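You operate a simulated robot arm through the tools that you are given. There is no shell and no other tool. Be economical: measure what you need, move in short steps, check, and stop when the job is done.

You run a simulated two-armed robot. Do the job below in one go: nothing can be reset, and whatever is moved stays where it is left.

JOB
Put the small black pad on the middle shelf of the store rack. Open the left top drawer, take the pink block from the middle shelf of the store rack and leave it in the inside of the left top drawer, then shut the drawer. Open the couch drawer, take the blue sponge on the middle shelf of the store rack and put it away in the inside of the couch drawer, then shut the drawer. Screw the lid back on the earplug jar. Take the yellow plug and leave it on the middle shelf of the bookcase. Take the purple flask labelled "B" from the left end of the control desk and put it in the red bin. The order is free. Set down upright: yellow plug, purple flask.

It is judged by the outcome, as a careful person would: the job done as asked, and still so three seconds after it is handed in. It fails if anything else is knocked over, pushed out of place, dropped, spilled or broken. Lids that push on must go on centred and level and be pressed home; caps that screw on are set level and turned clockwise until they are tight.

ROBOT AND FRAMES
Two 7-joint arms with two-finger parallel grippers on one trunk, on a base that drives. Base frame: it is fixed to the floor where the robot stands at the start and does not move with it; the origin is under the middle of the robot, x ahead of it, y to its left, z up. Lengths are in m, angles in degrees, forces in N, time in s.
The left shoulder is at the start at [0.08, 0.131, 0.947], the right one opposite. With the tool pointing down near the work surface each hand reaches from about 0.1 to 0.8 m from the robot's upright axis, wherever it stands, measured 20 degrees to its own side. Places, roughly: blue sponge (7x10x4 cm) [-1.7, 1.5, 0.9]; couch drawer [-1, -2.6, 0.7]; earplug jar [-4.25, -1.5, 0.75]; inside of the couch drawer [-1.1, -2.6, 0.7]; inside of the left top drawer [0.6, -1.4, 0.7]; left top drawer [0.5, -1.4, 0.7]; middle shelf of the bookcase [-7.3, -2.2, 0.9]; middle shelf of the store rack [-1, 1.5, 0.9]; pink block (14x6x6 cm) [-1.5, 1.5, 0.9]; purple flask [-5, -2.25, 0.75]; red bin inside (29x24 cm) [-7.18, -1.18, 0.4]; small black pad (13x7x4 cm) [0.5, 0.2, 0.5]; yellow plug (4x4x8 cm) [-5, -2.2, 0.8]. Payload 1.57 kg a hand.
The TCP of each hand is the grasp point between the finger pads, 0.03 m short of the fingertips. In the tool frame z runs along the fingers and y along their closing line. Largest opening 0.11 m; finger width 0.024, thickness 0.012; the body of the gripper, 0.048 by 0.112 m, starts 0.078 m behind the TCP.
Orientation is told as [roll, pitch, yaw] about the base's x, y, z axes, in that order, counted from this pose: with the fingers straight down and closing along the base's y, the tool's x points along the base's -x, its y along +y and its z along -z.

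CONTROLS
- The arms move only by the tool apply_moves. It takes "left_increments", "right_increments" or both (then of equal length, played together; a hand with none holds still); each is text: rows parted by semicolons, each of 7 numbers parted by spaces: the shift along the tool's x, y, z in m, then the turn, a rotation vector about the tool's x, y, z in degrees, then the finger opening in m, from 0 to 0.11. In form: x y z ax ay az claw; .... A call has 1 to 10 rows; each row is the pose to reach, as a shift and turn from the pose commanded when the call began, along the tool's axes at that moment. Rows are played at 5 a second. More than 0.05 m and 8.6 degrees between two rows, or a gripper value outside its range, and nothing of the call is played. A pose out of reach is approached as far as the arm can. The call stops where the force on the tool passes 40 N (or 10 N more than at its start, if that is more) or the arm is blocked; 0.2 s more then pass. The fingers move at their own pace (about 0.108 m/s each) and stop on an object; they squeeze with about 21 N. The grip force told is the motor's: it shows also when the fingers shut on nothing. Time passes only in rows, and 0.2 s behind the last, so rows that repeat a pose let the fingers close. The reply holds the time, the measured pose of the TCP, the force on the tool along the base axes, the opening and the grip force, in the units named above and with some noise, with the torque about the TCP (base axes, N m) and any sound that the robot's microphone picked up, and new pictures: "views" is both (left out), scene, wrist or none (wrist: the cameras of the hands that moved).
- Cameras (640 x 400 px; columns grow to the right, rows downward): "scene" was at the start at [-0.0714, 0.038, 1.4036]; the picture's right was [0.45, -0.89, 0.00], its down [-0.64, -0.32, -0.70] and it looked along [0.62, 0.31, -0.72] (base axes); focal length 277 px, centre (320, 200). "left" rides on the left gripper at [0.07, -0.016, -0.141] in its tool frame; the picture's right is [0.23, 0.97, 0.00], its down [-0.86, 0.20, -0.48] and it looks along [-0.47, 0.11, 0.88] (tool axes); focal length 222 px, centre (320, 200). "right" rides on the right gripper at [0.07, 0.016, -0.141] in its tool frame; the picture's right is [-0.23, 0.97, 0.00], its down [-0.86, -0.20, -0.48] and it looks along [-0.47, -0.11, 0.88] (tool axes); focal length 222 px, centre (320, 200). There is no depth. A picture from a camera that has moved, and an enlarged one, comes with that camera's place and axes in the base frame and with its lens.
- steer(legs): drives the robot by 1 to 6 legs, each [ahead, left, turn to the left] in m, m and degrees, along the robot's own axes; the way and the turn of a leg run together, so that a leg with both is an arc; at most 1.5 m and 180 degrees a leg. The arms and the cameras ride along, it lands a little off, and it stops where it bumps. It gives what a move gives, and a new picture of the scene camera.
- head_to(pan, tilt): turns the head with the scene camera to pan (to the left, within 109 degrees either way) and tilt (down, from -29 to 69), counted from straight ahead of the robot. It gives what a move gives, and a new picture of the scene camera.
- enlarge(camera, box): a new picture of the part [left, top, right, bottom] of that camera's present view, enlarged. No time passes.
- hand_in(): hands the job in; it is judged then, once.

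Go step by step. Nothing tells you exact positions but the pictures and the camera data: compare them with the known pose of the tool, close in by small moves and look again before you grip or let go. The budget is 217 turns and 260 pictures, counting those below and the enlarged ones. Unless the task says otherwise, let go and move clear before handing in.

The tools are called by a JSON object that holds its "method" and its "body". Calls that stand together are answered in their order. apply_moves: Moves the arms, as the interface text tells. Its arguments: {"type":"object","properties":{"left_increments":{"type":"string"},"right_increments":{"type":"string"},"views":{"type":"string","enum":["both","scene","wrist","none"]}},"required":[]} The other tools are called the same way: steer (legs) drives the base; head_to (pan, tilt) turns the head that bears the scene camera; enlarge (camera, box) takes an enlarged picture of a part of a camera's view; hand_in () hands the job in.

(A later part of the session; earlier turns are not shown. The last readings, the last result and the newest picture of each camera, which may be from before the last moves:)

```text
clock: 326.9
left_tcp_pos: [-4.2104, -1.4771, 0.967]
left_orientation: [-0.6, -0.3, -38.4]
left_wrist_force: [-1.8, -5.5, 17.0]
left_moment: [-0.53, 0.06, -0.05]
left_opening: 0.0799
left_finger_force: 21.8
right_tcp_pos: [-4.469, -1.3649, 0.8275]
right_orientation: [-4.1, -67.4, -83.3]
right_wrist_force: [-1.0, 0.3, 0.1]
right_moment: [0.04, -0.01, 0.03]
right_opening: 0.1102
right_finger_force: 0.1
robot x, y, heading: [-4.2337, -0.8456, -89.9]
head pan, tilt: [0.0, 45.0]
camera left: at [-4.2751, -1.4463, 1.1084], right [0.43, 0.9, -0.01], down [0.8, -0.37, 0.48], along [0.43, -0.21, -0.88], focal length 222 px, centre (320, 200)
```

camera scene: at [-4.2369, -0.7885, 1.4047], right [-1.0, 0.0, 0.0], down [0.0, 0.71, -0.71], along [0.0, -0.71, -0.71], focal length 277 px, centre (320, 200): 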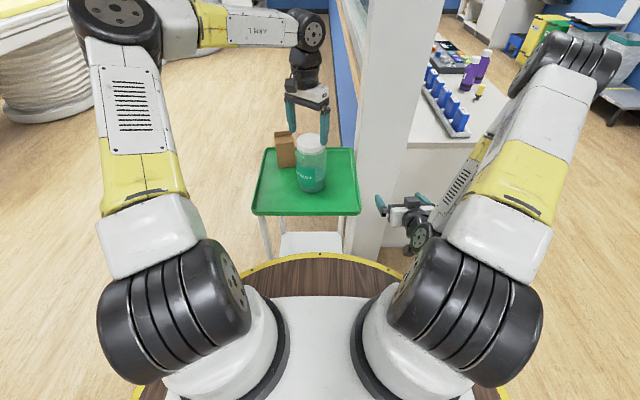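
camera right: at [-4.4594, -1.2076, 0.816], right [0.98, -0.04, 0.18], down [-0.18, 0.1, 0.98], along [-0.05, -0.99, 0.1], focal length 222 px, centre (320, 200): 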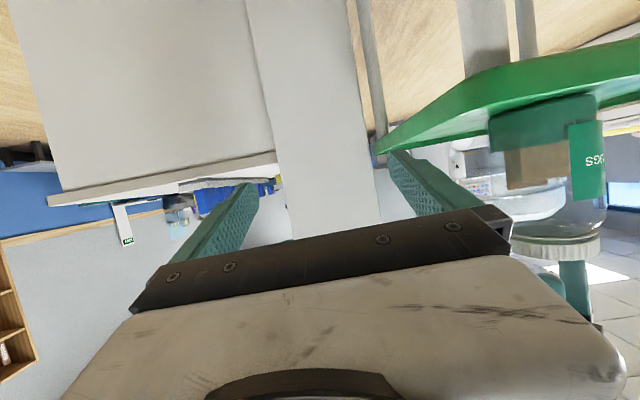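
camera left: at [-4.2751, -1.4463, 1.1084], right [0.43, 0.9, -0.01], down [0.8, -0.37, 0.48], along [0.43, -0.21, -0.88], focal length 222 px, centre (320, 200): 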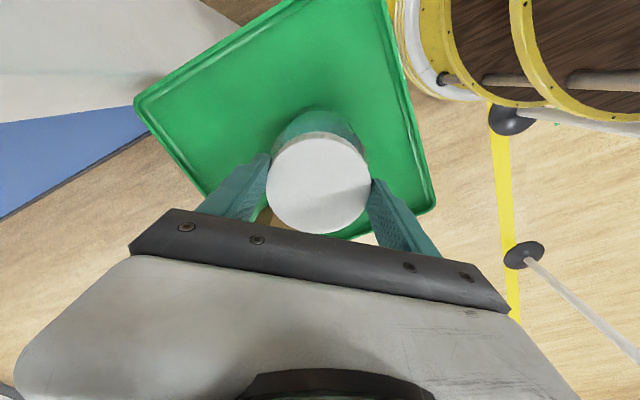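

{"method": "apply_moves", "body": {"left_increments": "0 0 0.001 0 0 8.5 0.07; 0 0 0.001 0 0 17 0.07; 0 0 0.0015 0 0 25.5 0.07; 0 0 0.002 0 0 34 0.07; 0 0 0.002 0 0 42.5 0.07; 0 0 0.0025 0 0 51 0.07; 0 0 0.003 0 0 59.5 0.07; 0 0 0.003 0 0 68 0.07; 0 0 0.003 0 0 76.5 0.07; 0 0 0.003 0 0 85 0.07", "views": "none"}}

{"method": "apply_moves", "body": {"left_increments": "0 0 0.0005 0 0 8.5 0.07; 0 0 0.001 0 0 17 0.07; 0 0 0.001 0 0 25.5 0.07; 0 0 0.001 0 0 34 0.07; 0 0 0.001 0 0 42.5 0.07; 0 0 0.001 0 0 50 0.07", "views": "none"}}

{"method": "enlarge", "body": {"camera": "scene", "box": [240, 100, 380, 200]}}

```text
clock: 329.1
left_tcp_pos: [-4.2114, -1.4795, 0.9643]
left_orientation: [0.1, -0.7, -123.4]
left_wrist_force: [1.0, -4.9, 15.4]
left_moment: [-0.37, -0.05, 0.04]
left_opening: 0.0798
left_finger_force: 20.6
right_tcp_pos: [-4.4677, -1.3644, 0.827]
right_orientation: [-4.1, -67.3, -83.2]
right_wrist_force: [0.2, -0.2, 0.1]
right_moment: [-0.01, 0.05, 0.02]
right_opening: 0.11
right_finger_force: 0.0
robot x, y, heading: [-4.2338, -0.8491, -89.9]
head pan, tilt: [0.0, 45.0]
```

```text
clock: 330.5
left_tcp_pos: [-4.211, -1.4783, 0.9605]
left_orientation: [0.4, -0.4, -145.9]
left_wrist_force: [1.2, -0.4, -2.4]
left_moment: [-0.01, -0.08, 0.01]
left_opening: 0.0796
left_finger_force: 20.7
left hand out of reach, approached as far as the arm can: row 3, 4, 5, 6
right_tcp_pos: [-4.4672, -1.3661, 0.8276]
right_orientation: [-4.3, -67.5, -83.1]
right_wrist_force: [0.1, -0.2, 0.0]
right_moment: [0.0, 0.01, -0.01]
right_opening: 0.1102
right_finger_force: 0.1
robot x, y, heading: [-4.2322, -0.8484, -90.2]
head pan, tilt: [0.0, 45.0]
```

```text
4.00 times, centred on (310, 150) of scene
camera zoom: at [-4.2372, -0.7881, 1.4047], right [-1.0, 0.0, 0.0], down [0.0, 0.71, -0.71], along [0.0, -0.71, -0.71], focal length 1107 px, centre (360, 400)
```

zoom: 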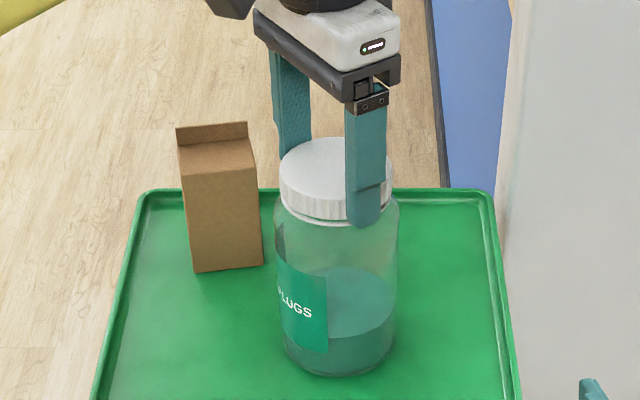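

Lid is descending (neck ring is now hidden). One more ratchet: release, rotate back, re-grip and turn on with firmer pressure.

{"method": "apply_moves", "body": {"left_increments": "0 0 0 0 0 0 0.09; 0 0 0 0 0 0 0.1; 0 0 -0.035 0 0 -8.5 0.1; 0 0 -0.035 0 0 -17 0.1; 0 0 -0.035 0 0 -25.5 0.1; 0 0 -0.035 0 0 -34 0.1; 0 0 -0.035 0 0 -42.5 0.1; 0 0 -0.035 0 0 -51 0.1; 0 0 -0.035 0 0 -59.5 0.1; 0 0 -0.035 0 0 -68 0.1", "views": "none"}}

{"method": "apply_moves", "body": {"left_increments": "0 0 0 0 0 -8.5 0.1; 0 0 0 0 0 -17 0.1; 0 0 0 0 0 -25.5 0.1; 0 0 0 0 0 -34 0.1; 0 0 0 0 0 -42.5 0.1; 0 0 0 0 0 -51 0.1; 0 0 0 0 0 -59.5 0.1; 0 0 0 0 0 -68 0.1; 0 0 0 0 0 -72 0.1", "views": "wrist"}}

```text
clock: 332.7
left_tcp_pos: [-4.2101, -1.4772, 0.9963]
left_orientation: [-0.3, -0.4, -77.6]
left_wrist_force: [-0.1, -0.2, -0.6]
left_moment: [0.0, 0.01, -0.04]
left_opening: 0.1001
left_finger_force: 0.1
right_tcp_pos: [-4.4676, -1.3657, 0.8273]
right_orientation: [-4.3, -67.4, -83.2]
right_wrist_force: [-0.2, 0.8, -0.3]
right_moment: [-0.01, 0.0, 0.02]
right_opening: 0.1099
right_finger_force: 0.1
robot x, y, heading: [-4.2323, -0.8454, -90.1]
head pan, tilt: [0.0, 45.0]
```

```text
clock: 334.7
left_tcp_pos: [-4.2113, -1.4765, 0.9973]
left_orientation: [-0.6, 0.1, -5.7]
left_wrist_force: [0.0, 0.2, 0.1]
left_moment: [-0.02, -0.01, 0.03]
left_opening: 0.1
left_finger_force: 0.1
right_tcp_pos: [-4.4677, -1.3647, 0.8282]
right_orientation: [-4.2, -67.4, -83.2]
right_wrist_force: [-0.8, -1.0, -0.1]
right_moment: [0.03, -0.03, 0.0]
right_opening: 0.1101
right_finger_force: 0.1
robot x, y, heading: [-4.2338, -0.846, -90.1]
head pan, tilt: [0.0, 45.0]
camera left: at [-4.2816, -1.4854, 1.1392], right [-0.13, 0.99, -0.01], down [0.87, 0.12, 0.47], along [0.47, 0.05, -0.88], focal length 222 px, centre (320, 200)
```

left: 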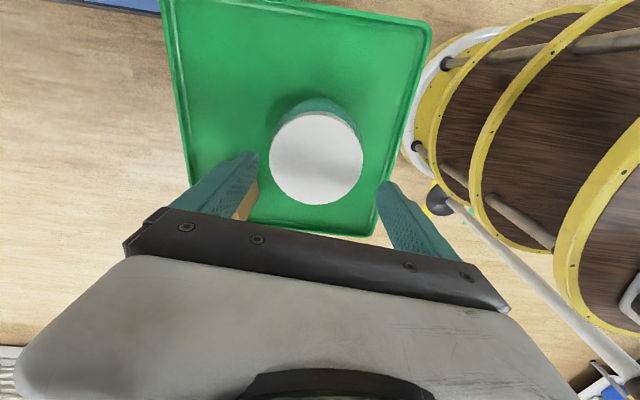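

{"method": "apply_moves", "body": {"left_increments": "0.013 -0.002 0 0 0 0 0.1; 0.013 -0.002 0.012 0 0 0 0.1; 0.013 -0.002 0.024 0 0 0 0.1; 0.013 -0.002 0.028 0 0 0 0.07; 0.013 -0.002 0.028 0 0 0 0.07; 0.013 -0.002 0.03 0 0 0 0.07; 0.013 -0.002 0.032 0 0 8 0.07; 0.013 -0.002 0.034 0 0 16 0.07; 0.013 -0.002 0.035 0 0 24 0.07; 0.013 -0.002 0.036 0 0 32 0.07", "views": "wrist"}}

```text
clock: 336.9
left_tcp_pos: [-4.2253, -1.4765, 0.9621]
left_orientation: [-0.5, -0.1, -38.1]
left_wrist_force: [3.6, 5.2, 18.7]
left_moment: [0.19, -0.2, 0.06]
left_opening: 0.0814
left_finger_force: 20.8
right_tcp_pos: [-4.4669, -1.3659, 0.8272]
right_orientation: [-4.2, -67.3, -83.2]
right_wrist_force: [0.4, -0.1, -0.3]
right_moment: [0.01, -0.01, -0.02]
right_opening: 0.1101
right_finger_force: 0.0
robot x, y, heading: [-4.2356, -0.8506, -90.2]
head pan, tilt: [0.0, 45.0]
camera left: at [-4.2887, -1.446, 1.1033], right [0.42, 0.91, -0.01], down [0.8, -0.36, 0.48], along [0.43, -0.21, -0.88], focal length 222 px, centre (320, 200)
```

left: 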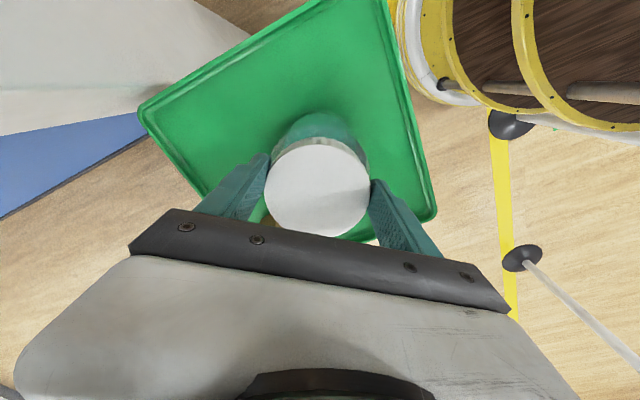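

{"method": "apply_moves", "body": {"left_increments": "0 0 0 0 0 8.5 0.07; 0 0 0 0 0 17 0.07; 0 0 0.0005 0 0 25.5 0.07; 0 0 0.0005 0 0 34 0.07; 0 0 0.001 0 0 42.5 0.07; 0 0 0.001 0 0 51 0.07; 0 0 0.001 0 0 59.5 0.07; 0 0 0.0015 0 0 68 0.07; 0 0 0.0015 0 0 76.5 0.07; 0 0 0.0015 0 0 85 0.07", "views": "none"}}

{"method": "enlarge", "body": {"camera": "scene", "box": [240, 100, 380, 200]}}

```text
clock: 339.1
left_tcp_pos: [-4.2239, -1.4785, 0.9606]
left_orientation: [0.2, -0.4, -122.9]
left_wrist_force: [0.5, -0.1, 2.2]
left_moment: [-0.06, 0.06, 0.08]
left_opening: 0.0808
left_finger_force: 21.2
right_tcp_pos: [-4.4691, -1.3655, 0.8277]
right_orientation: [-4.2, -67.3, -83.3]
right_wrist_force: [-0.4, -0.1, 0.0]
right_moment: [0.02, -0.02, -0.02]
right_opening: 0.1098
right_finger_force: 0.1
robot x, y, heading: [-4.2361, -0.8509, -89.8]
head pan, tilt: [0.0, 45.0]
```

```text
4.00 times, centred on (310, 150) of scene
camera zoom: at [-4.2373, -0.7879, 1.4047], right [-1.0, 0.0, 0.0], down [0.0, 0.71, -0.71], along [0.0, -0.71, -0.71], focal length 1107 px, centre (360, 400)
```

zoom: 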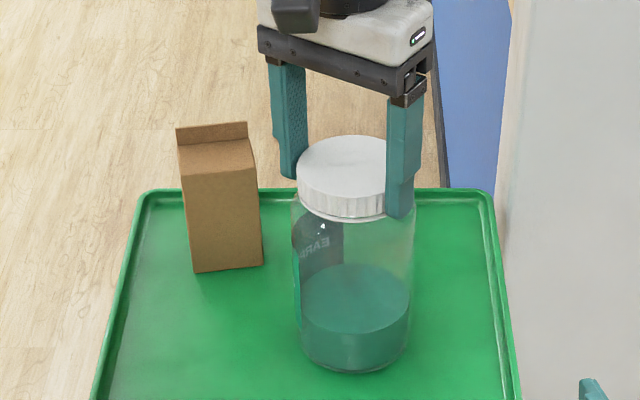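

The jar co-rotated partly; torque rose. Test tightness: press a bit more, turn another 18° and read the torque.

{"method": "apply_moves", "body": {"left_increments": "0 0 0.003 0 0 0 0.07; 0 0 0.004 0 0 6 0.07; 0 0 0.004 0 0 12 0.07; 0 0 0.004 0 0 18 0.07", "views": "none"}}

```text
clock: 340.1
left_tcp_pos: [-4.226, -1.479, 0.9552]
left_orientation: [0.3, -0.6, -140.9]
left_wrist_force: [0.5, -0.7, 15.3]
left_moment: [-0.14, 0.13, 0.2]
left_opening: 0.0805
left_finger_force: 21.1
right_tcp_pos: [-4.4679, -1.3647, 0.8281]
right_orientation: [-4.2, -67.4, -83.2]
right_wrist_force: [0.2, -0.9, 1.0]
right_moment: [0.0, 0.0, 0.0]
right_opening: 0.11
right_finger_force: 0.2
robot x, y, heading: [-4.2339, -0.8477, -90.0]
head pan, tilt: [0.0, 45.0]
```

{"method": "apply_moves", "body": {"left_increments": "0 0 0.005 0 0 0 0.06; 0 0 0.009 0 0 0 0.06; 0 0 0.009 0 0 5 0.06; 0 0 0.009 0 0 8 0.06", "views": "none"}}

```text
clock: 340.7
left_tcp_pos: [-4.2267, -1.4789, 0.9533]
left_orientation: [0.4, -0.8, -141.0]
left_wrist_force: [1.9, 3.6, 8.1]
left_moment: [0.08, -0.13, 0.06]
left_opening: 0.0821
left_finger_force: 20.4
right_tcp_pos: [-4.4682, -1.3658, 0.8276]
right_orientation: [-4.2, -67.4, -83.2]
right_wrist_force: [0.2, -0.2, -0.8]
right_moment: [0.0, 0.02, -0.02]
right_opening: 0.11
right_finger_force: 0.0
robot x, y, heading: [-4.2354, -0.8466, -90.1]
head pan, tilt: [0.0, 45.0]
stopped in row 2 (left hand): the force on the tool passed its limit at 47 N (the readings are from after the stop); the commanded pose is now the measured one
```

{"method": "apply_moves", "body": {"left_increments": "0 0 -0.003 0 0 0 0.09; 0 0 -0.005 0 0 0 0.1; 0 0 -0.04 0 0 -8.5 0.1; 0 0 -0.04 0 0 -17 0.1; 0 0 -0.04 0 0 -25.5 0.1; 0 0 -0.04 0 0 -34 0.1; 0 0 -0.04 0 0 -42.5 0.1; 0 0 -0.04 0 0 -51 0.1; 0 0 -0.04 0 0 -59.5 0.1; 0 0 -0.04 0 0 -68 0.1", "views": "wrist"}}

```text
clock: 342.9
left_tcp_pos: [-4.2258, -1.4784, 0.9928]
left_orientation: [-0.5, -0.7, -72.9]
left_wrist_force: [-0.2, 0.3, -0.1]
left_moment: [0.0, 0.0, 0.01]
left_opening: 0.1001
left_finger_force: 0.2
right_tcp_pos: [-4.4676, -1.3651, 0.8277]
right_orientation: [-4.3, -67.4, -83.2]
right_wrist_force: [0.3, 0.4, -0.1]
right_moment: [0.0, 0.02, -0.01]
right_opening: 0.1101
right_finger_force: 0.1
robot x, y, heading: [-4.2301, -0.8479, -90.2]
head pan, tilt: [0.0, 45.0]
camera left: at [-4.2612, -1.4147, 1.1335], right [0.86, 0.5, -0.01], down [0.45, -0.75, 0.49], along [0.24, -0.43, -0.87], focal length 222 px, centre (320, 200)
```

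left: 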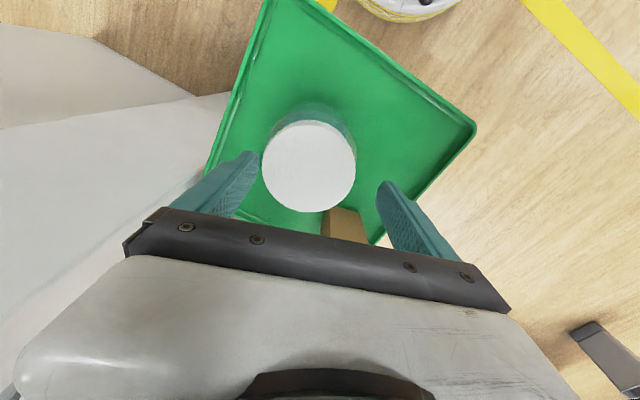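

{"method": "apply_moves", "body": {"left_increments": "0.008 -0.008 0.01 0 0 0 0.1; 0.008 -0.008 0.024 0 0 0 0.1; 0.008 -0.008 0.031 0 0 0 0.07; 0.008 -0.008 0.031 0 0 0 0.07; 0.008 -0.008 0.033 0 0 0 0.07; 0.008 -0.008 0.035 0 0 8 0.07; 0.008 -0.008 0.036 0 0 16 0.07; 0.008 -0.008 0.036 0 0 24 0.07; 0.008 -0.008 0.036 0 0 32 0.07; 0.008 -0.008 0.036 0 0 40 0.07", "views": "none"}}

{"method": "apply_moves", "body": {"left_increments": "0 0 0.001 0 0 8 0.07; 0 0 0.001 0 0 16 0.07; 0 0 0.001 0 0 24 0.07", "views": "none"}}

```text
clock: 345.1
left_tcp_pos: [-4.2357, -1.4737, 0.9571]
left_orientation: [0.1, -0.9, -113.1]
left_wrist_force: [1.5, 1.6, 22.6]
left_moment: [-0.09, -0.16, 0.34]
left_opening: 0.0802
left_finger_force: 20.4
right_tcp_pos: [-4.4668, -1.3659, 0.8284]
right_orientation: [-4.2, -67.4, -83.1]
right_wrist_force: [-0.8, 0.1, -0.1]
right_moment: [0.0, -0.02, 0.01]
right_opening: 0.11
right_finger_force: 0.1
robot x, y, heading: [-4.2345, -0.8472, -89.9]
head pan, tilt: [0.0, 45.0]
```

```text
clock: 345.9
left_tcp_pos: [-4.2356, -1.475, 0.9552]
left_orientation: [0.4, -0.8, -137.1]
left_wrist_force: [1.7, -0.3, 21.9]
left_moment: [-0.49, -0.09, 0.34]
left_opening: 0.0804
left_finger_force: 20.7
right_tcp_pos: [-4.4671, -1.366, 0.8288]
right_orientation: [-4.2, -67.4, -83.1]
right_wrist_force: [0.5, 0.1, -0.2]
right_moment: [0.02, -0.02, 0.02]
right_opening: 0.1102
right_finger_force: 0.0
robot x, y, heading: [-4.237, -0.8483, -89.8]
head pan, tilt: [0.0, 45.0]
```

Torque now scales with pressing force (0.34 N·m at 22 N), i.e. the lid is tight and only the jar slips on the tray. Release, raise and retract the left hand.

{"method": "apply_moves", "body": {"left_increments": "0 0 -0.004 0 0 0 0.09; 0 0 -0.006 0 0 0 0.105; 0 0 -0.05 0 0 0 0.105; 0 0 -0.09 0 0 0 0.105; 0.032 -0.034 -0.1 0 0 -8 0.105; 0.064 -0.068 -0.1 0 0 -16 0.105; 0.096 -0.102 -0.1 0 0 -24 0.105; 0.127 -0.136 -0.1 0 0 -32 0.105; 0.159 -0.17 -0.1 0 0 -40 0.105; 0.19 -0.204 -0.1 0 0 -47 0.105", "views": "none"}}

{"method": "enlarge", "body": {"camera": "scene", "box": [240, 100, 380, 200]}}

```text
clock: 348.1
left_tcp_pos: [-4.2366, -1.1945, 1.0503]
left_orientation: [-0.3, -0.9, -89.8]
left_wrist_force: [-0.2, 0.2, -0.3]
left_moment: [-0.01, -0.05, -0.02]
left_opening: 0.1052
left_finger_force: 0.0
right_tcp_pos: [-4.4659, -1.365, 0.8276]
right_orientation: [-4.2, -67.3, -83.2]
right_wrist_force: [0.3, -0.7, -0.5]
right_moment: [-0.01, -0.03, 0.0]
right_opening: 0.1095
right_finger_force: 0.0
robot x, y, heading: [-4.2339, -0.849, -90.0]
head pan, tilt: [0.0, 45.0]
```

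```text
4.00 times, centred on (310, 150) of scene
camera zoom: at [-4.2374, -0.7882, 1.4047], right [-1.0, 0.0, 0.0], down [0.0, 0.71, -0.71], along [0.0, -0.71, -0.71], focal length 1107 px, centre (360, 400)
```

zoom: 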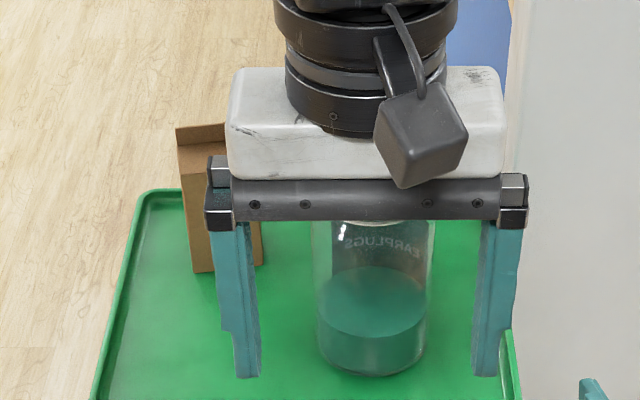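

Raise the right hand and drive around to the west side of the control desk.

{"method": "apply_moves", "body": {"right_increments": "-0.031 0 -0.013 0 0 0 0.11; -0.062 0 -0.026 0 0 0 0.11; -0.092 0 -0.039 0 0 0 0.11", "views": "none"}}

{"method": "steer", "body": {"legs": [[0.1, 0, 0], [0, -1.5, 0], [0, -0.22, 0], [0, 0, 90], [0, -1.0, 0]]}}

```text
clock: 348.9
left_tcp_pos: [-4.2359, -1.195, 1.0506]
left_orientation: [-0.2, -0.7, -90.0]
left_wrist_force: [-0.7, 0.4, 0.0]
left_moment: [0.07, -0.04, -0.04]
left_opening: 0.1054
left_finger_force: 0.0
right_tcp_pos: [-4.4841, -1.4073, 0.9128]
right_orientation: [-4.1, -67.3, -83.2]
right_wrist_force: [-0.6, -0.5, -0.6]
right_moment: [-0.01, -0.02, -0.01]
right_opening: 0.1103
right_finger_force: 0.1
right hand out of reach, approached as far as the arm can: row 1, 2, 3
robot x, y, heading: [-4.2364, -0.847, -90.1]
head pan, tilt: [0.0, 45.0]
```

```text
clock: 367.0
left_tcp_pos: [-5.6434, -1.9335, 1.0518]
left_orientation: [-0.2, -0.7, -2.3]
left_wrist_force: [0.8, 0.4, -0.2]
left_moment: [-0.02, 0.03, -0.02]
left_opening: 0.1051
left_finger_force: 0.2
right_tcp_pos: [-5.4402, -2.1889, 0.9125]
right_orientation: [-4.2, -67.4, 4.5]
right_wrist_force: [-0.1, 0.1, 0.1]
right_moment: [0.02, -0.02, 0.01]
right_opening: 0.11
right_finger_force: 0.0
robot x, y, heading: [-5.9852, -1.9191, -2.2]
head pan, tilt: [0.0, 45.0]
camera scene: at [-6.0503, -1.9116, 1.4047], right [-0.04, -1.0, 0.0], down [-0.71, 0.03, -0.71], along [0.71, -0.03, -0.71], focal length 277 px, centre (320, 200)
```

scene: 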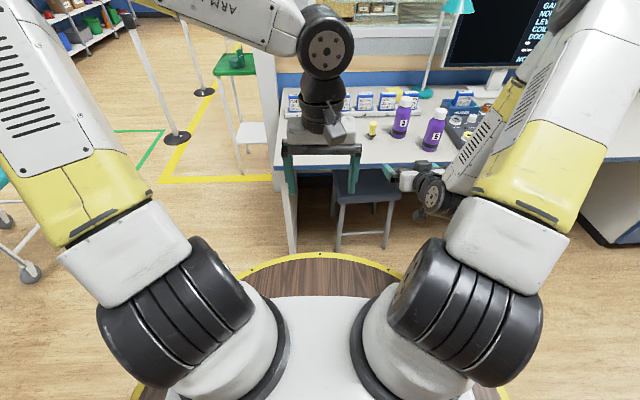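

{"method": "enlarge", "body": {"camera": "scene", "box": [350, 80, 480, 170]}}

```text
4.44 times, centred on (415, 125) of scene
camera zoom: at [-6.0503, -1.9116, 1.4047], right [-0.04, -1.0, 0.0], down [-0.71, 0.03, -0.71], along [0.71, -0.03, -0.71], focal length 1230 px, centre (-102, 533)
```

zoom: 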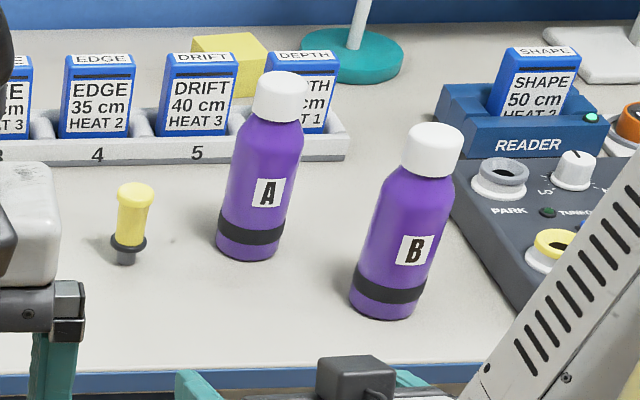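

Flask "B" is the nearer right one at ≈(−5.13, −2.39); plug at ≈(−5.049, −2.169), desk z≈0.76. Drive in and straighten the right hand in front of the plug.

{"method": "steer", "body": {"legs": [[0.24, 0, 2.2]]}}

{"method": "apply_moves", "body": {"right_increments": "0.023 0 0.0095 1.2 0 1.6 0.08; 0.046 0 0.019 2.3 0 3.2 0.08; 0.069 0 0.0285 3.5 0 4.9 0.08; 0.0924 0 0.038 4.6 0 6.5 0.08; 0.0924 0 0.038 4.6 0 6.5 0.08", "views": "wrist"}}

```text
clock: 368.8
left_tcp_pos: [-5.4047, -1.9256, 1.0515]
left_orientation: [-0.3, -0.7, -0.2]
left_wrist_force: [0.1, 0.4, 0.5]
left_moment: [-0.01, 0.04, 0.0]
left_opening: 0.105
left_finger_force: 0.1
right_tcp_pos: [-5.1926, -2.1749, 0.9137]
right_orientation: [-4.3, -67.4, 6.6]
right_wrist_force: [-0.3, -0.5, -0.2]
right_moment: [0.01, -0.03, 0.02]
right_opening: 0.1101
right_finger_force: 0.1
robot x, y, heading: [-5.7524, -1.9183, -0.3]
head pan, tilt: [0.0, 45.0]
camera scene: at [-5.8124, -1.9194, 1.4047], right [-0.01, -1.0, 0.0], down [-0.71, 0.0, -0.71], along [0.71, 0.0, -0.71], focal length 277 px, centre (320, 200)
```

scene: 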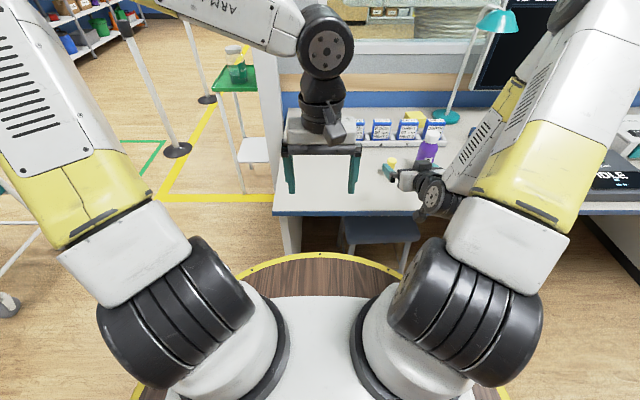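

```text
clock: 370.0
left_tcp_pos: [-5.4036, -1.9268, 1.0511]
left_orientation: [-0.2, -0.8, -0.3]
left_wrist_force: [-0.6, 0.4, 0.6]
left_moment: [0.01, 0.01, 0.04]
left_opening: 0.1051
left_finger_force: 0.1
right_tcp_pos: [-5.1931, -2.1771, 0.8159]
right_orientation: [6.8, -67.2, -10.4]
right_wrist_force: [1.3, 0.3, -0.2]
right_moment: [-0.01, -0.03, 0.01]
right_opening: 0.0801
right_finger_force: 0.1
robot x, y, heading: [-5.7489, -1.9234, -0.3]
head pan, tilt: [0.0, 45.0]
camera right: at [-5.3486, -2.1491, 0.8049], right [0.16, 0.95, 0.25], down [-0.13, -0.24, 0.96], along [0.98, -0.18, 0.09], focal length 222 px, centre (320, 200)
```

right: 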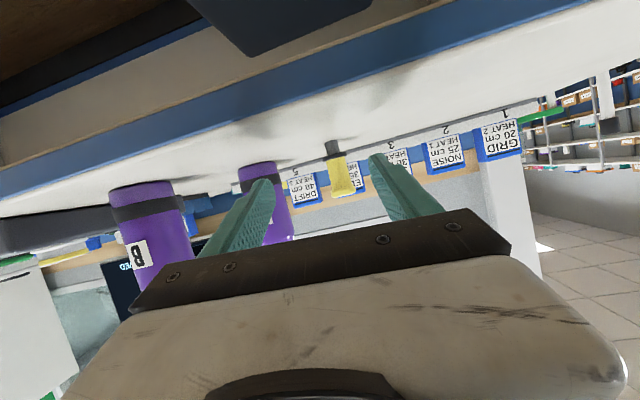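

{"method": "apply_moves", "body": {"right_increments": "-0.005 0.0014 0.0135 -1.4 0 -2 0.08; -0.0147 0.0042 0.0405 -2.8 0 -4 0.08; -0.0295 0.0085 0.081 -2.8 0 -4 0.08; -0.0393 0.0113 0.108 -2.8 0 -4 0.08; -0.0491 0.0141 0.1349 -2.8 0 -4 0.08; -0.0491 0.0141 0.1349 -2.8 0 -4 0.08", "views": "wrist"}}

```text
clock: 371.4
left_tcp_pos: [-5.4026, -1.9268, 1.0509]
left_orientation: [-0.3, -0.8, -0.3]
left_wrist_force: [0.7, -0.7, 0.5]
left_moment: [0.02, 0.0, 0.04]
left_opening: 0.1054
left_finger_force: 0.1
right_tcp_pos: [-5.0492, -2.1728, 0.8074]
right_orientation: [0.1, -67.4, 0.0]
right_wrist_force: [0.5, 0.0, 0.7]
right_moment: [0.02, 0.02, 0.03]
right_opening: 0.0798
right_finger_force: 0.0
robot x, y, heading: [-5.7522, -1.9197, -0.5]
head pan, tilt: [0.0, 45.0]
camera right: at [-5.206, -2.1561, 0.7967], right [0.09, 0.97, 0.21], down [-0.11, -0.2, 0.97], along [0.99, -0.11, 0.09], focal length 222 px, centre (320, 200)
```

right: 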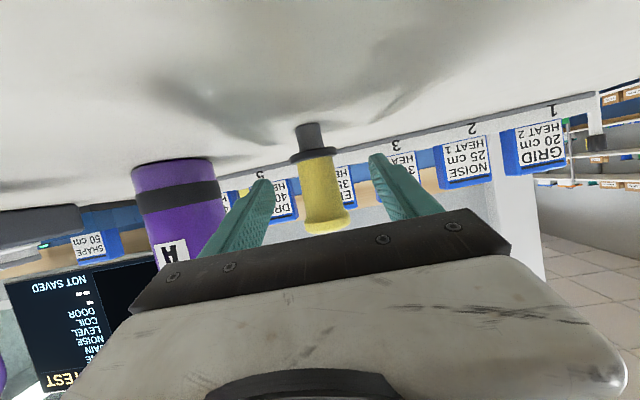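

{"method": "apply_moves", "body": {"right_increments": "-0.0056 0 0.0125 0 0 0 0.08; -0.0106 0 0.0235 0 0 0 0.08; -0.0106 0 0.0235 0 0 0 0.04; -0.0106 0 0.0235 0 0 0 0.02; -0.0106 0 0.0235 0 0 0 0.02; -0.0106 0 0.0235 0 0 0 0.02", "views": "wrist"}}

```text
clock: 372.8
left_tcp_pos: [-5.4042, -1.9265, 1.0506]
left_orientation: [-0.3, -0.7, -0.2]
left_wrist_force: [0.6, -0.4, -0.1]
left_moment: [0.01, -0.01, 0.0]
left_opening: 0.1051
left_finger_force: 0.1
right_tcp_pos: [-5.0228, -2.1734, 0.807]
right_orientation: [0.0, -67.5, 0.0]
right_wrist_force: [0.2, 0.9, 1.0]
right_moment: [0.0, 0.01, -0.03]
right_opening: 0.0325
right_finger_force: 20.8
robot x, y, heading: [-5.752, -1.9188, -0.6]
head pan, tilt: [0.0, 45.0]
camera right: at [-5.1803, -2.1573, 0.7954], right [0.09, 0.97, 0.21], down [-0.11, -0.2, 0.97], along [0.99, -0.11, 0.09], focal length 222 px, centre (320, 200)
```

right: 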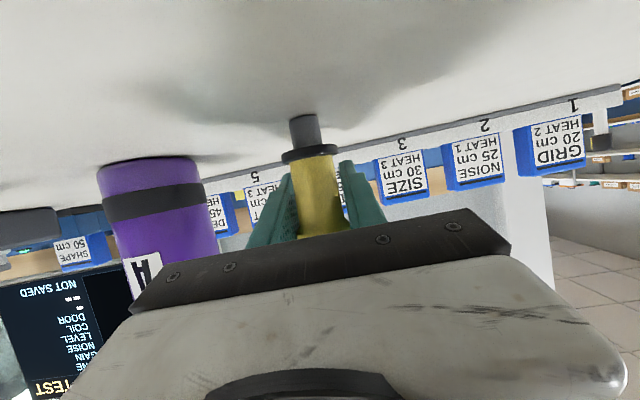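

Plug gripped. Lift it, back off, turn to face the bookcase.

{"method": "apply_moves", "body": {"right_increments": "-0.0308 0 -0.0128 0 0 0 0.02; -0.0616 0 -0.0255 0 0 0 0.02; -0.0924 0 -0.0383 0 0 0 0.02; -0.1294 0 -0.0536 0 0 0 0.02; -0.1571 0 -0.0651 0 0 0 0.02", "views": "none"}}

{"method": "steer", "body": {"legs": [[-0.45, 0, 0], [0, 0, 180]]}}

{"method": "head_to", "body": {"pan": 0, "tilt": 25}}

```text
clock: 374.0
left_tcp_pos: [-5.4042, -1.9262, 1.0505]
left_orientation: [-0.3, -0.8, -0.4]
left_wrist_force: [-0.5, -0.1, -0.4]
left_moment: [0.02, 0.0, -0.02]
left_opening: 0.1052
left_finger_force: 0.1
right_tcp_pos: [-5.0225, -2.172, 0.9734]
right_orientation: [0.2, -67.4, 0.1]
right_wrist_force: [0.3, -0.4, -1.1]
right_moment: [0.0, -0.02, 0.03]
right_opening: 0.0327
right_finger_force: 21.1
robot x, y, heading: [-5.75, -1.9175, -0.3]
head pan, tilt: [0.0, 45.0]
```

```text
clock: 384.2
left_tcp_pos: [-6.5617, -1.9303, 1.0508]
left_orientation: [-0.3, -0.9, -177.8]
left_wrist_force: [0.4, 0.2, -0.2]
left_moment: [-0.03, 0.0, 0.01]
left_opening: 0.1051
left_finger_force: 0.0
right_tcp_pos: [-6.9537, -1.7013, 0.9734]
right_orientation: [0.0, -67.4, -177.5]
right_wrist_force: [-0.1, 0.2, -0.1]
right_moment: [-0.01, 0.02, 0.02]
right_opening: 0.0325
right_finger_force: 21.4
robot x, y, heading: [-6.2125, -1.92, -177.8]
head pan, tilt: [0.0, 45.0]
camera scene: at [-6.1609, -1.9162, 1.4047], right [-0.04, 1.0, 0.0], down [0.71, 0.03, -0.71], along [-0.71, -0.03, -0.71], focal length 277 px, centre (320, 200)
```

scene: 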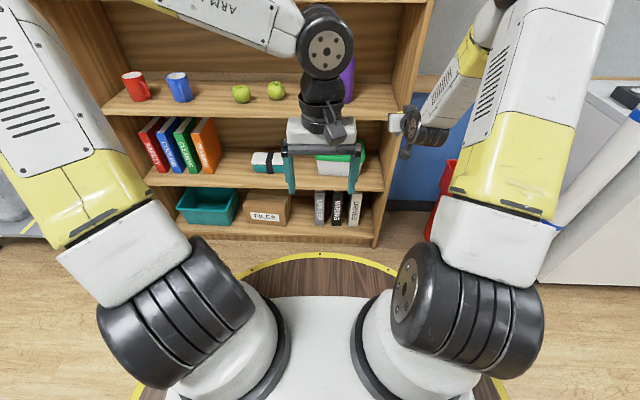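

```text
clock: 385.0
left_tcp_pos: [-6.5612, -1.931, 1.0521]
left_orientation: [-0.3, -0.8, -177.9]
left_wrist_force: [1.2, -0.1, 0.4]
left_moment: [-0.01, 0.01, -0.02]
left_opening: 0.105
left_finger_force: 0.1
right_tcp_pos: [-6.953, -1.7008, 0.9739]
right_orientation: [0.0, -67.4, -177.5]
right_wrist_force: [0.9, 0.5, 0.0]
right_moment: [-0.01, 0.0, 0.0]
right_opening: 0.0324
right_finger_force: 21.0
robot x, y, heading: [-6.2182, -1.9206, -177.7]
head pan, tilt: [0.0, 25.0]
camera scene: at [-6.1717, -1.9166, 1.4352], right [-0.04, 1.0, 0.0], down [0.42, 0.02, -0.91], along [-0.91, -0.03, -0.42], focal length 277 px, centre (320, 200)
```

scene: 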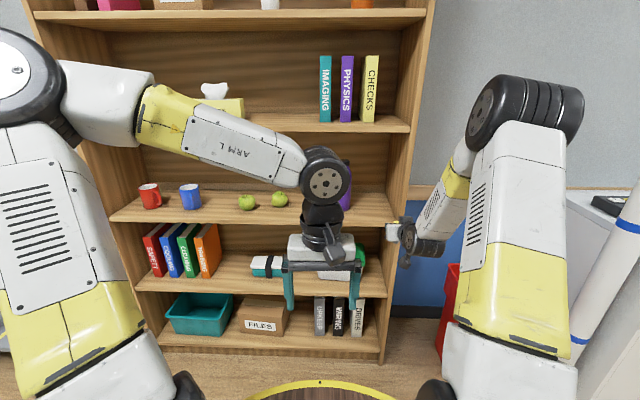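

Middle shelf (mugs, apples) has a free gap at y≈−1.98 between the apple and purple bottle; front edge x≈−7.145. Line up the right hand with it.

{"method": "steer", "body": {"legs": [[0.08, 0.3, -2.3]]}}

{"method": "enlarge", "body": {"camera": "right", "box": [0, 0, 640, 400]}}

```text
clock: 387.1
left_tcp_pos: [-6.6354, -2.2186, 1.0509]
left_orientation: [-0.3, -0.8, 179.5]
left_wrist_force: [-0.7, 0.4, 0.4]
left_moment: [0.02, 0.0, -0.02]
left_opening: 0.105
left_finger_force: 0.1
right_tcp_pos: [-7.0165, -1.9719, 0.9731]
right_orientation: [0.0, -67.4, 180.0]
right_wrist_force: [0.3, 0.3, -1.6]
right_moment: [-0.01, 0.05, -0.04]
right_opening: 0.0325
right_finger_force: 21.2
robot x, y, heading: [-6.2879, -2.2248, 179.5]
head pan, tilt: [0.0, 25.0]
camera scene: at [-6.245, -2.2237, 1.4353], right [0.01, 1.0, 0.0], down [0.42, 0.0, -0.91], along [-0.91, 0.01, -0.42], focal length 277 px, centre (320, 200)
```

scene: 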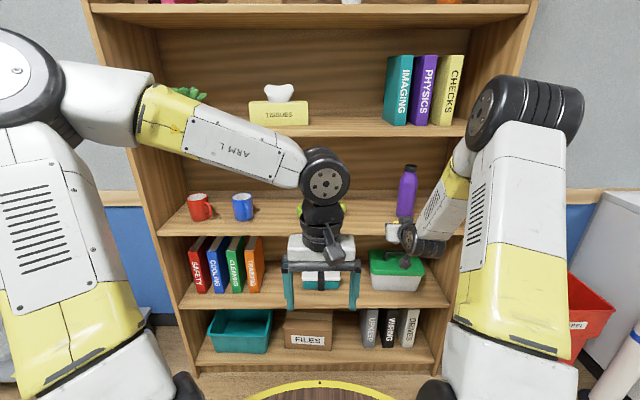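

```text
1.00 times, centred on (320, 200) of right (not enlarged: the box is as wide or as high as the picture)
camera zoom: at [-6.8586, -1.9883, 0.9627], right [-0.09, -0.97, 0.21], down [0.11, 0.2, 0.97], along [-0.99, 0.11, 0.09], focal length 222 px, centre (320, 200)
```

zoom: 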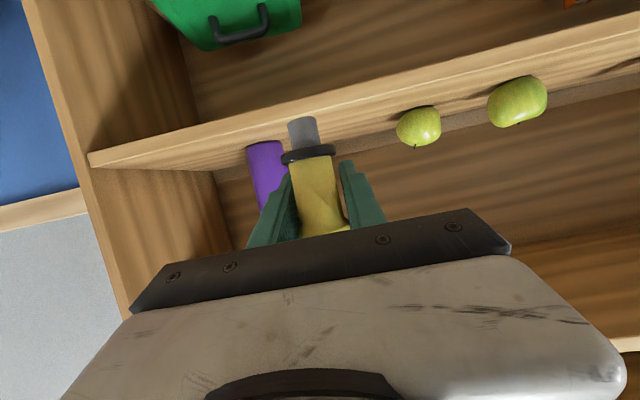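

{"method": "apply_moves", "body": {"right_increments": "-0.0164 0.014 0.0393 0 0 0 0.02; -0.0328 0.028 0.0785 0 0 0 0.02; -0.0491 0.028 0.1178 0 0 0 0.02; -0.0655 0.028 0.157 0 0 0 0.02; -0.0471 0.028 0.1647 0 0 0 0.02; -0.0286 0.028 0.1724 0 0 0 0.02; -0.0286 0.028 0.1724 0 0 0 0.02", "views": "wrist"}}

```text
clock: 388.7
left_tcp_pos: [-6.6348, -2.2194, 1.051]
left_orientation: [-0.3, -0.8, 179.5]
left_wrist_force: [0.6, 0.9, 0.1]
left_moment: [-0.01, 0.04, -0.01]
left_opening: 0.1049
left_finger_force: 0.0
right_tcp_pos: [-7.1863, -1.9976, 0.9316]
right_orientation: [0.0, -67.5, 179.9]
right_wrist_force: [1.0, -1.0, 0.0]
right_moment: [0.0, 0.0, 0.05]
right_opening: 0.0325
right_finger_force: 20.9
robot x, y, heading: [-6.2898, -2.2261, 179.6]
head pan, tilt: [0.0, 25.0]
camera right: at [-7.0282, -2.0138, 0.9216], right [-0.09, -0.97, 0.21], down [0.11, 0.2, 0.97], along [-0.99, 0.11, 0.09], focal length 222 px, centre (320, 200)
```

right: 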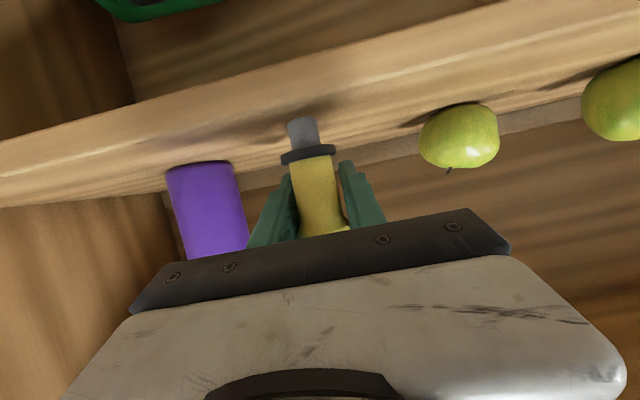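

{"method": "apply_moves", "body": {"right_increments": "-0.0077 0 0.0185 0 0 0 0.02; -0.004 0 0.02 0 0 0 0.02; -0.0003 0 0.0216 0 0 0 0.02; 0.0034 0 0.0231 0 0 0 0.02; 0.0071 0 0.0246 0 0 0 0.02; 0.0108 0 0.0262 0 0 0 0.02; 0.0145 0 0.0277 0 0 0 0.02; 0.0182 0 0.0293 0 0 0 0.02", "views": "wrist"}}

```text
clock: 390.5
left_tcp_pos: [-6.6339, -2.2194, 1.0512]
left_orientation: [-0.3, -0.9, 179.5]
left_wrist_force: [-0.5, -0.3, 0.1]
left_moment: [-0.04, -0.03, -0.01]
left_opening: 0.1051
left_finger_force: 0.0
right_tcp_pos: [-7.2073, -2.0007, 0.9126]
right_orientation: [0.0, -68.1, 179.9]
right_wrist_force: [-0.1, 1.4, 30.4]
right_moment: [-0.01, -0.56, 0.01]
right_opening: 0.0242
right_finger_force: 21.2
robot x, y, heading: [-6.2869, -2.2244, 179.3]
head pan, tilt: [0.0, 25.0]
camera right: at [-7.0503, -2.0158, 0.8994], right [-0.09, -0.97, 0.21], down [0.13, 0.2, 0.97], along [-0.99, 0.11, 0.11], focal length 222 px, centre (320, 200)
```

right: 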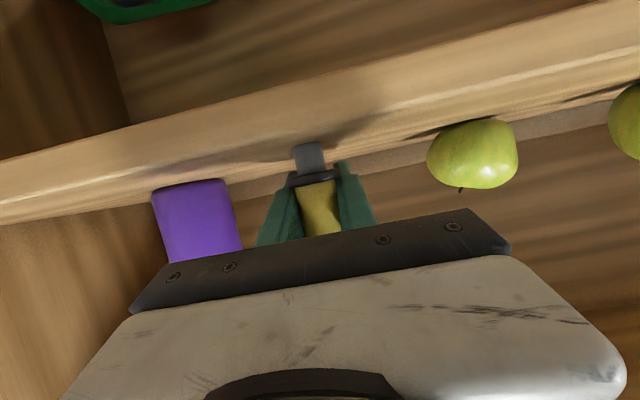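

{"method": "apply_moves", "body": {"right_increments": "-0.0055 0 -0.0023 0 0 0 0.02; -0.0083 0 -0.0034 0 0 0 0.02; -0.0083 0 -0.0034 0 0 0 0.02", "views": "wrist"}}

```text
clock: 391.3
left_tcp_pos: [-6.635, -2.2181, 1.0504]
left_orientation: [-0.3, -0.8, 179.6]
left_wrist_force: [-0.7, 0.1, 0.9]
left_moment: [0.01, 0.0, -0.01]
left_opening: 0.1048
left_finger_force: 0.0
right_tcp_pos: [-7.2062, -2.0007, 0.9112]
right_orientation: [0.1, -67.2, 179.8]
right_wrist_force: [-1.1, 1.2, 6.4]
right_moment: [0.04, -0.03, 0.01]
right_opening: 0.0239
right_finger_force: 21.1
robot x, y, heading: [-6.2873, -2.2326, 179.4]
head pan, tilt: [0.0, 25.0]
camera right: at [-7.048, -2.0164, 0.902], right [-0.09, -0.97, 0.21], down [0.11, 0.2, 0.97], along [-0.99, 0.11, 0.09], focal length 222 px, centre (320, 200)
```

right: 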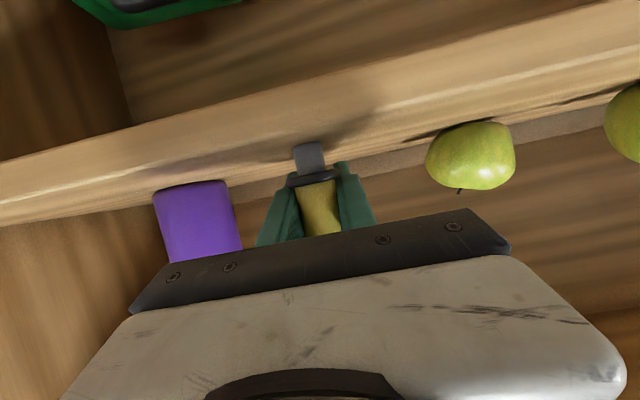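

It stands upright with 6 N on the shelf. Open and withdraw straight back.

{"method": "apply_moves", "body": {"right_increments": "0 0 0 0 0 0 0.035; 0 0 0 0 0 0 0.06; 0 0 0 0 0 0 0.065; 0.0116 0 -0.0277 0 0 0 0.065; 0.031 0 -0.0738 0 0 0 0.065; 0.0504 0 -0.12 0 0 0 0.065; 0.0698 0 -0.166 0 0 0 0.065", "views": "wrist"}}

```text
refused: row 6 steps farther than a row can; nothing moved
```

{"method": "apply_moves", "body": {"right_increments": "0 0 0 0 0 0 0.035; 0 0 0 0 0 0 0.06; 0 0 0 0 0 0 0.065; 0.0116 0 -0.0277 0 0 0 0.065; 0.0291 0 -0.0692 0 0 0 0.065; 0.0466 0 -0.1107 0 0 0 0.065; 0.064 0 -0.152 0 0 0 0.065", "views": "wrist"}}

```text
clock: 392.9
left_tcp_pos: [-6.6361, -2.2185, 1.0502]
left_orientation: [-0.3, -0.8, 179.6]
left_wrist_force: [0.4, 0.0, 0.3]
left_moment: [0.01, -0.02, 0.04]
left_opening: 0.1053
left_finger_force: 0.2
right_tcp_pos: [-7.0405, -2.0001, 0.9163]
right_orientation: [-0.1, -67.3, 179.9]
right_wrist_force: [-0.2, -0.1, 0.8]
right_moment: [-0.01, 0.04, 0.0]
right_opening: 0.0647
right_finger_force: 0.1
robot x, y, heading: [-6.2893, -2.2255, 179.2]
head pan, tilt: [0.0, 25.0]
camera right: at [-6.883, -2.0168, 0.905], right [-0.09, -0.97, 0.21], down [0.11, 0.2, 0.97], along [-0.99, 0.11, 0.09], focal length 222 px, centre (320, 200)
```

right: 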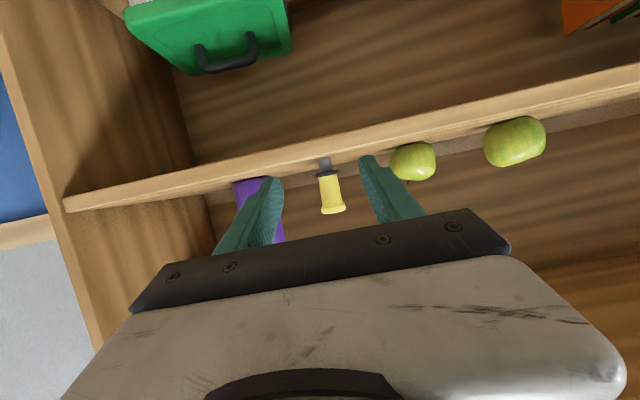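

Plug stands upright on the middle shelf. Retract the right hand and go back to the control desk for flask B with the left hand.

{"method": "apply_moves", "body": {"right_increments": "0.018 0 -0.045 0 0 0 0.065; 0.036 0 -0.09 0 0 0 0.065; 0.054 0 -0.135 0 0 0 0.065; 0.072 0 -0.18 0 0 0 0.065; 0.075 0 -0.21 0 0 0 0.065", "views": "none"}}

{"method": "steer", "body": {"legs": [[-0.1, 0, 0], [0, 0, -179.2], [0.36, -0.2, 0]]}}

```text
clock: 394.1
left_tcp_pos: [-6.6349, -2.2192, 1.0515]
left_orientation: [-0.3, -0.8, 179.6]
left_wrist_force: [0.3, 0.1, -0.6]
left_moment: [0.01, -0.03, 0.04]
left_opening: 0.1051
left_finger_force: 0.1
right_tcp_pos: [-6.8547, -1.991, 0.9118]
right_orientation: [0.0, -67.4, 179.9]
right_wrist_force: [0.2, 0.1, 0.0]
right_moment: [-0.01, -0.01, 0.02]
right_opening: 0.065
right_finger_force: 0.0
right hand out of reach, approached as far as the arm can: row 4, 5
robot x, y, heading: [-6.2868, -2.2263, 179.6]
head pan, tilt: [0.0, 25.0]
```

```text
clock: 404.6
left_tcp_pos: [-5.4658, -2.3849, 1.05]
left_orientation: [-0.3, -0.8, 3.7]
left_wrist_force: [-0.1, -0.2, 0.0]
left_moment: [0.01, 0.0, -0.01]
left_opening: 0.1051
left_finger_force: 0.0
right_tcp_pos: [-5.2293, -2.5963, 0.9119]
right_orientation: [0.0, -67.4, 4.0]
right_wrist_force: [0.1, 0.0, -0.1]
right_moment: [-0.01, -0.03, 0.0]
right_opening: 0.0653
right_finger_force: 0.1
robot x, y, heading: [-5.8099, -2.4072, 3.4]
head pan, tilt: [0.0, 25.0]
camera scene: at [-5.863, -2.4065, 1.4353], right [0.06, -1.0, 0.0], down [-0.42, -0.03, -0.91], along [0.9, 0.06, -0.42], focal length 277 px, centre (320, 200)
```

scene: 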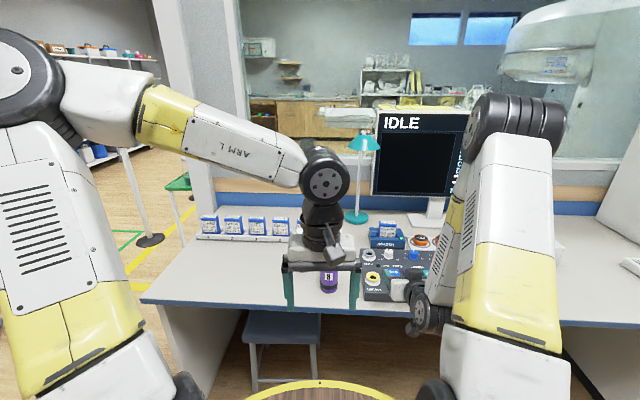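

{"method": "apply_moves", "body": {"left_increments": "-0.05 0 0 0 0 0 0.1; -0.1 0 0 0 0 0 0.1; -0.15 0 0 0 0 0 0.1; -0.2 0 0 0 0 0 0.1; -0.25 0 0 0 0 0 0.1; -0.28 0 0 0 0 0 0.1; -0.28 0 0 0 0 0 0.1", "views": "wrist"}}

```text
clock: 406.2
left_tcp_pos: [-5.1845, -2.3659, 1.0527]
left_orientation: [-0.3, -0.9, 3.6]
left_wrist_force: [-1.1, 0.9, -1.2]
left_moment: [0.04, -0.01, 0.0]
left_opening: 0.1
left_finger_force: 0.0
right_tcp_pos: [-5.2296, -2.5957, 0.9123]
right_orientation: [0.1, -67.4, 4.1]
right_wrist_force: [0.2, -0.3, 0.1]
right_moment: [-0.03, 0.04, 0.0]
right_opening: 0.0649
right_finger_force: 0.0
robot x, y, heading: [-5.813, -2.404, 3.7]
head pan, tilt: [0.0, 25.0]
camera left: at [-5.2554, -2.3873, 1.1941], right [-0.29, 0.96, -0.01], down [0.83, 0.26, 0.49], along [0.47, 0.14, -0.87], focal length 222 px, centre (320, 200)
```

left: 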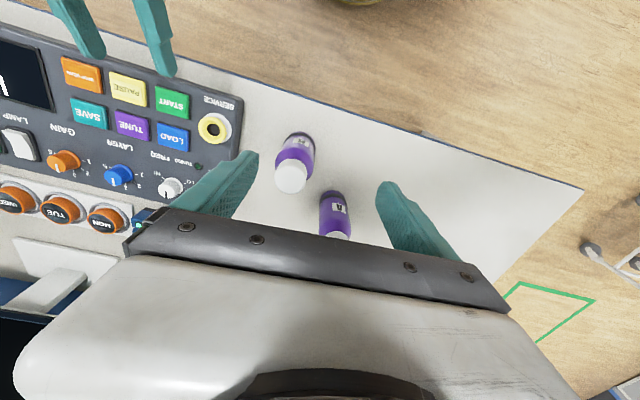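

B's centre ≈(−5.133, −2.393), cap top z≈0.93. Centre over it, lower and grip its body.

{"method": "apply_moves", "body": {"left_increments": "-0.025 -0.015 0 0 0 0 0.1; -0.0497 -0.03 0 0 0 0 0.1; -0.0497 -0.03 0.045 0 0 0 0.1; -0.0497 -0.03 0.09 0 0 0 0.1; -0.0497 -0.03 0.09 0 0 0 0.1", "views": "wrist"}}

```text
clock: 407.4
left_tcp_pos: [-5.133, -2.3905, 0.9647]
left_orientation: [-0.3, -0.8, 3.7]
left_wrist_force: [0.4, 1.2, 0.1]
left_moment: [-0.01, 0.02, 0.02]
left_opening: 0.1
left_finger_force: 0.1
right_tcp_pos: [-5.229, -2.5953, 0.9113]
right_orientation: [-0.1, -67.3, 4.0]
right_wrist_force: [0.3, -0.3, -0.4]
right_moment: [-0.01, 0.0, -0.02]
right_opening: 0.0647
right_finger_force: 0.0
robot x, y, heading: [-5.8157, -2.4052, 3.7]
head pan, tilt: [0.0, 25.0]
camera left: at [-5.2029, -2.4115, 1.1053], right [-0.29, 0.96, -0.01], down [0.83, 0.26, 0.49], along [0.47, 0.14, -0.87], focal length 222 px, centre (320, 200)
```

left: 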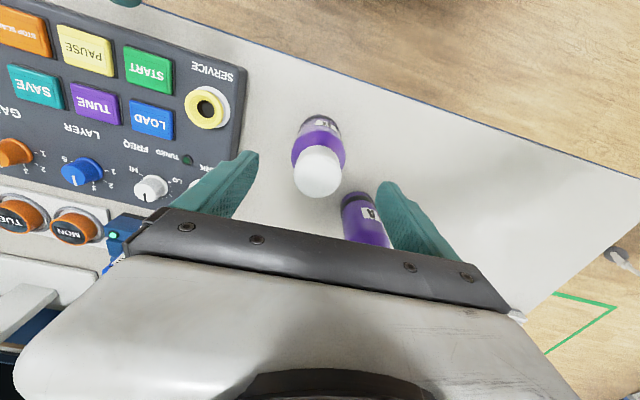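

{"method": "apply_moves", "body": {"left_increments": "0.002 0 0.03 0 0 0 0.1; 0.002 0 0.06 0 0 0 0.1; 0.002 0 0.085 0 0 0 0.1; 0.002 0 0.09 0 0 0 0.1; 0.002 0 0.09 0 0 0 0.07; 0.002 0 0.09 0 0 0 0.05; 0.002 0 0.09 0 0 0 0.05; 0.002 0 0.09 0 0 0 0.05", "views": "wrist"}}

```text
clock: 409.2
left_tcp_pos: [-5.1369, -2.3969, 0.8752]
left_orientation: [-0.3, -0.8, 3.7]
left_wrist_force: [1.0, -0.2, 0.1]
left_moment: [-0.03, 0.03, -0.02]
left_opening: 0.0592
left_finger_force: 20.7
right_tcp_pos: [-5.2292, -2.596, 0.9117]
right_orientation: [0.1, -67.4, 4.0]
right_wrist_force: [0.0, 0.5, 0.2]
right_moment: [-0.01, 0.0, -0.02]
right_opening: 0.0648
right_finger_force: 0.1
robot x, y, heading: [-5.8131, -2.4043, 3.7]
head pan, tilt: [0.0, 25.0]
camera left: at [-5.2063, -2.4172, 1.0158], right [-0.29, 0.96, -0.01], down [0.83, 0.26, 0.49], along [0.47, 0.14, -0.87], focal length 222 px, centre (320, 200)
```

left: 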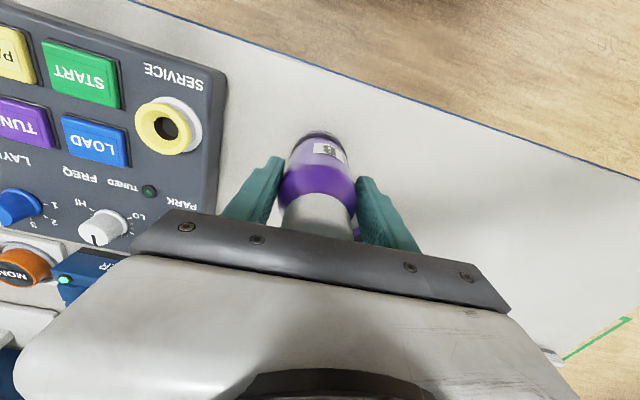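

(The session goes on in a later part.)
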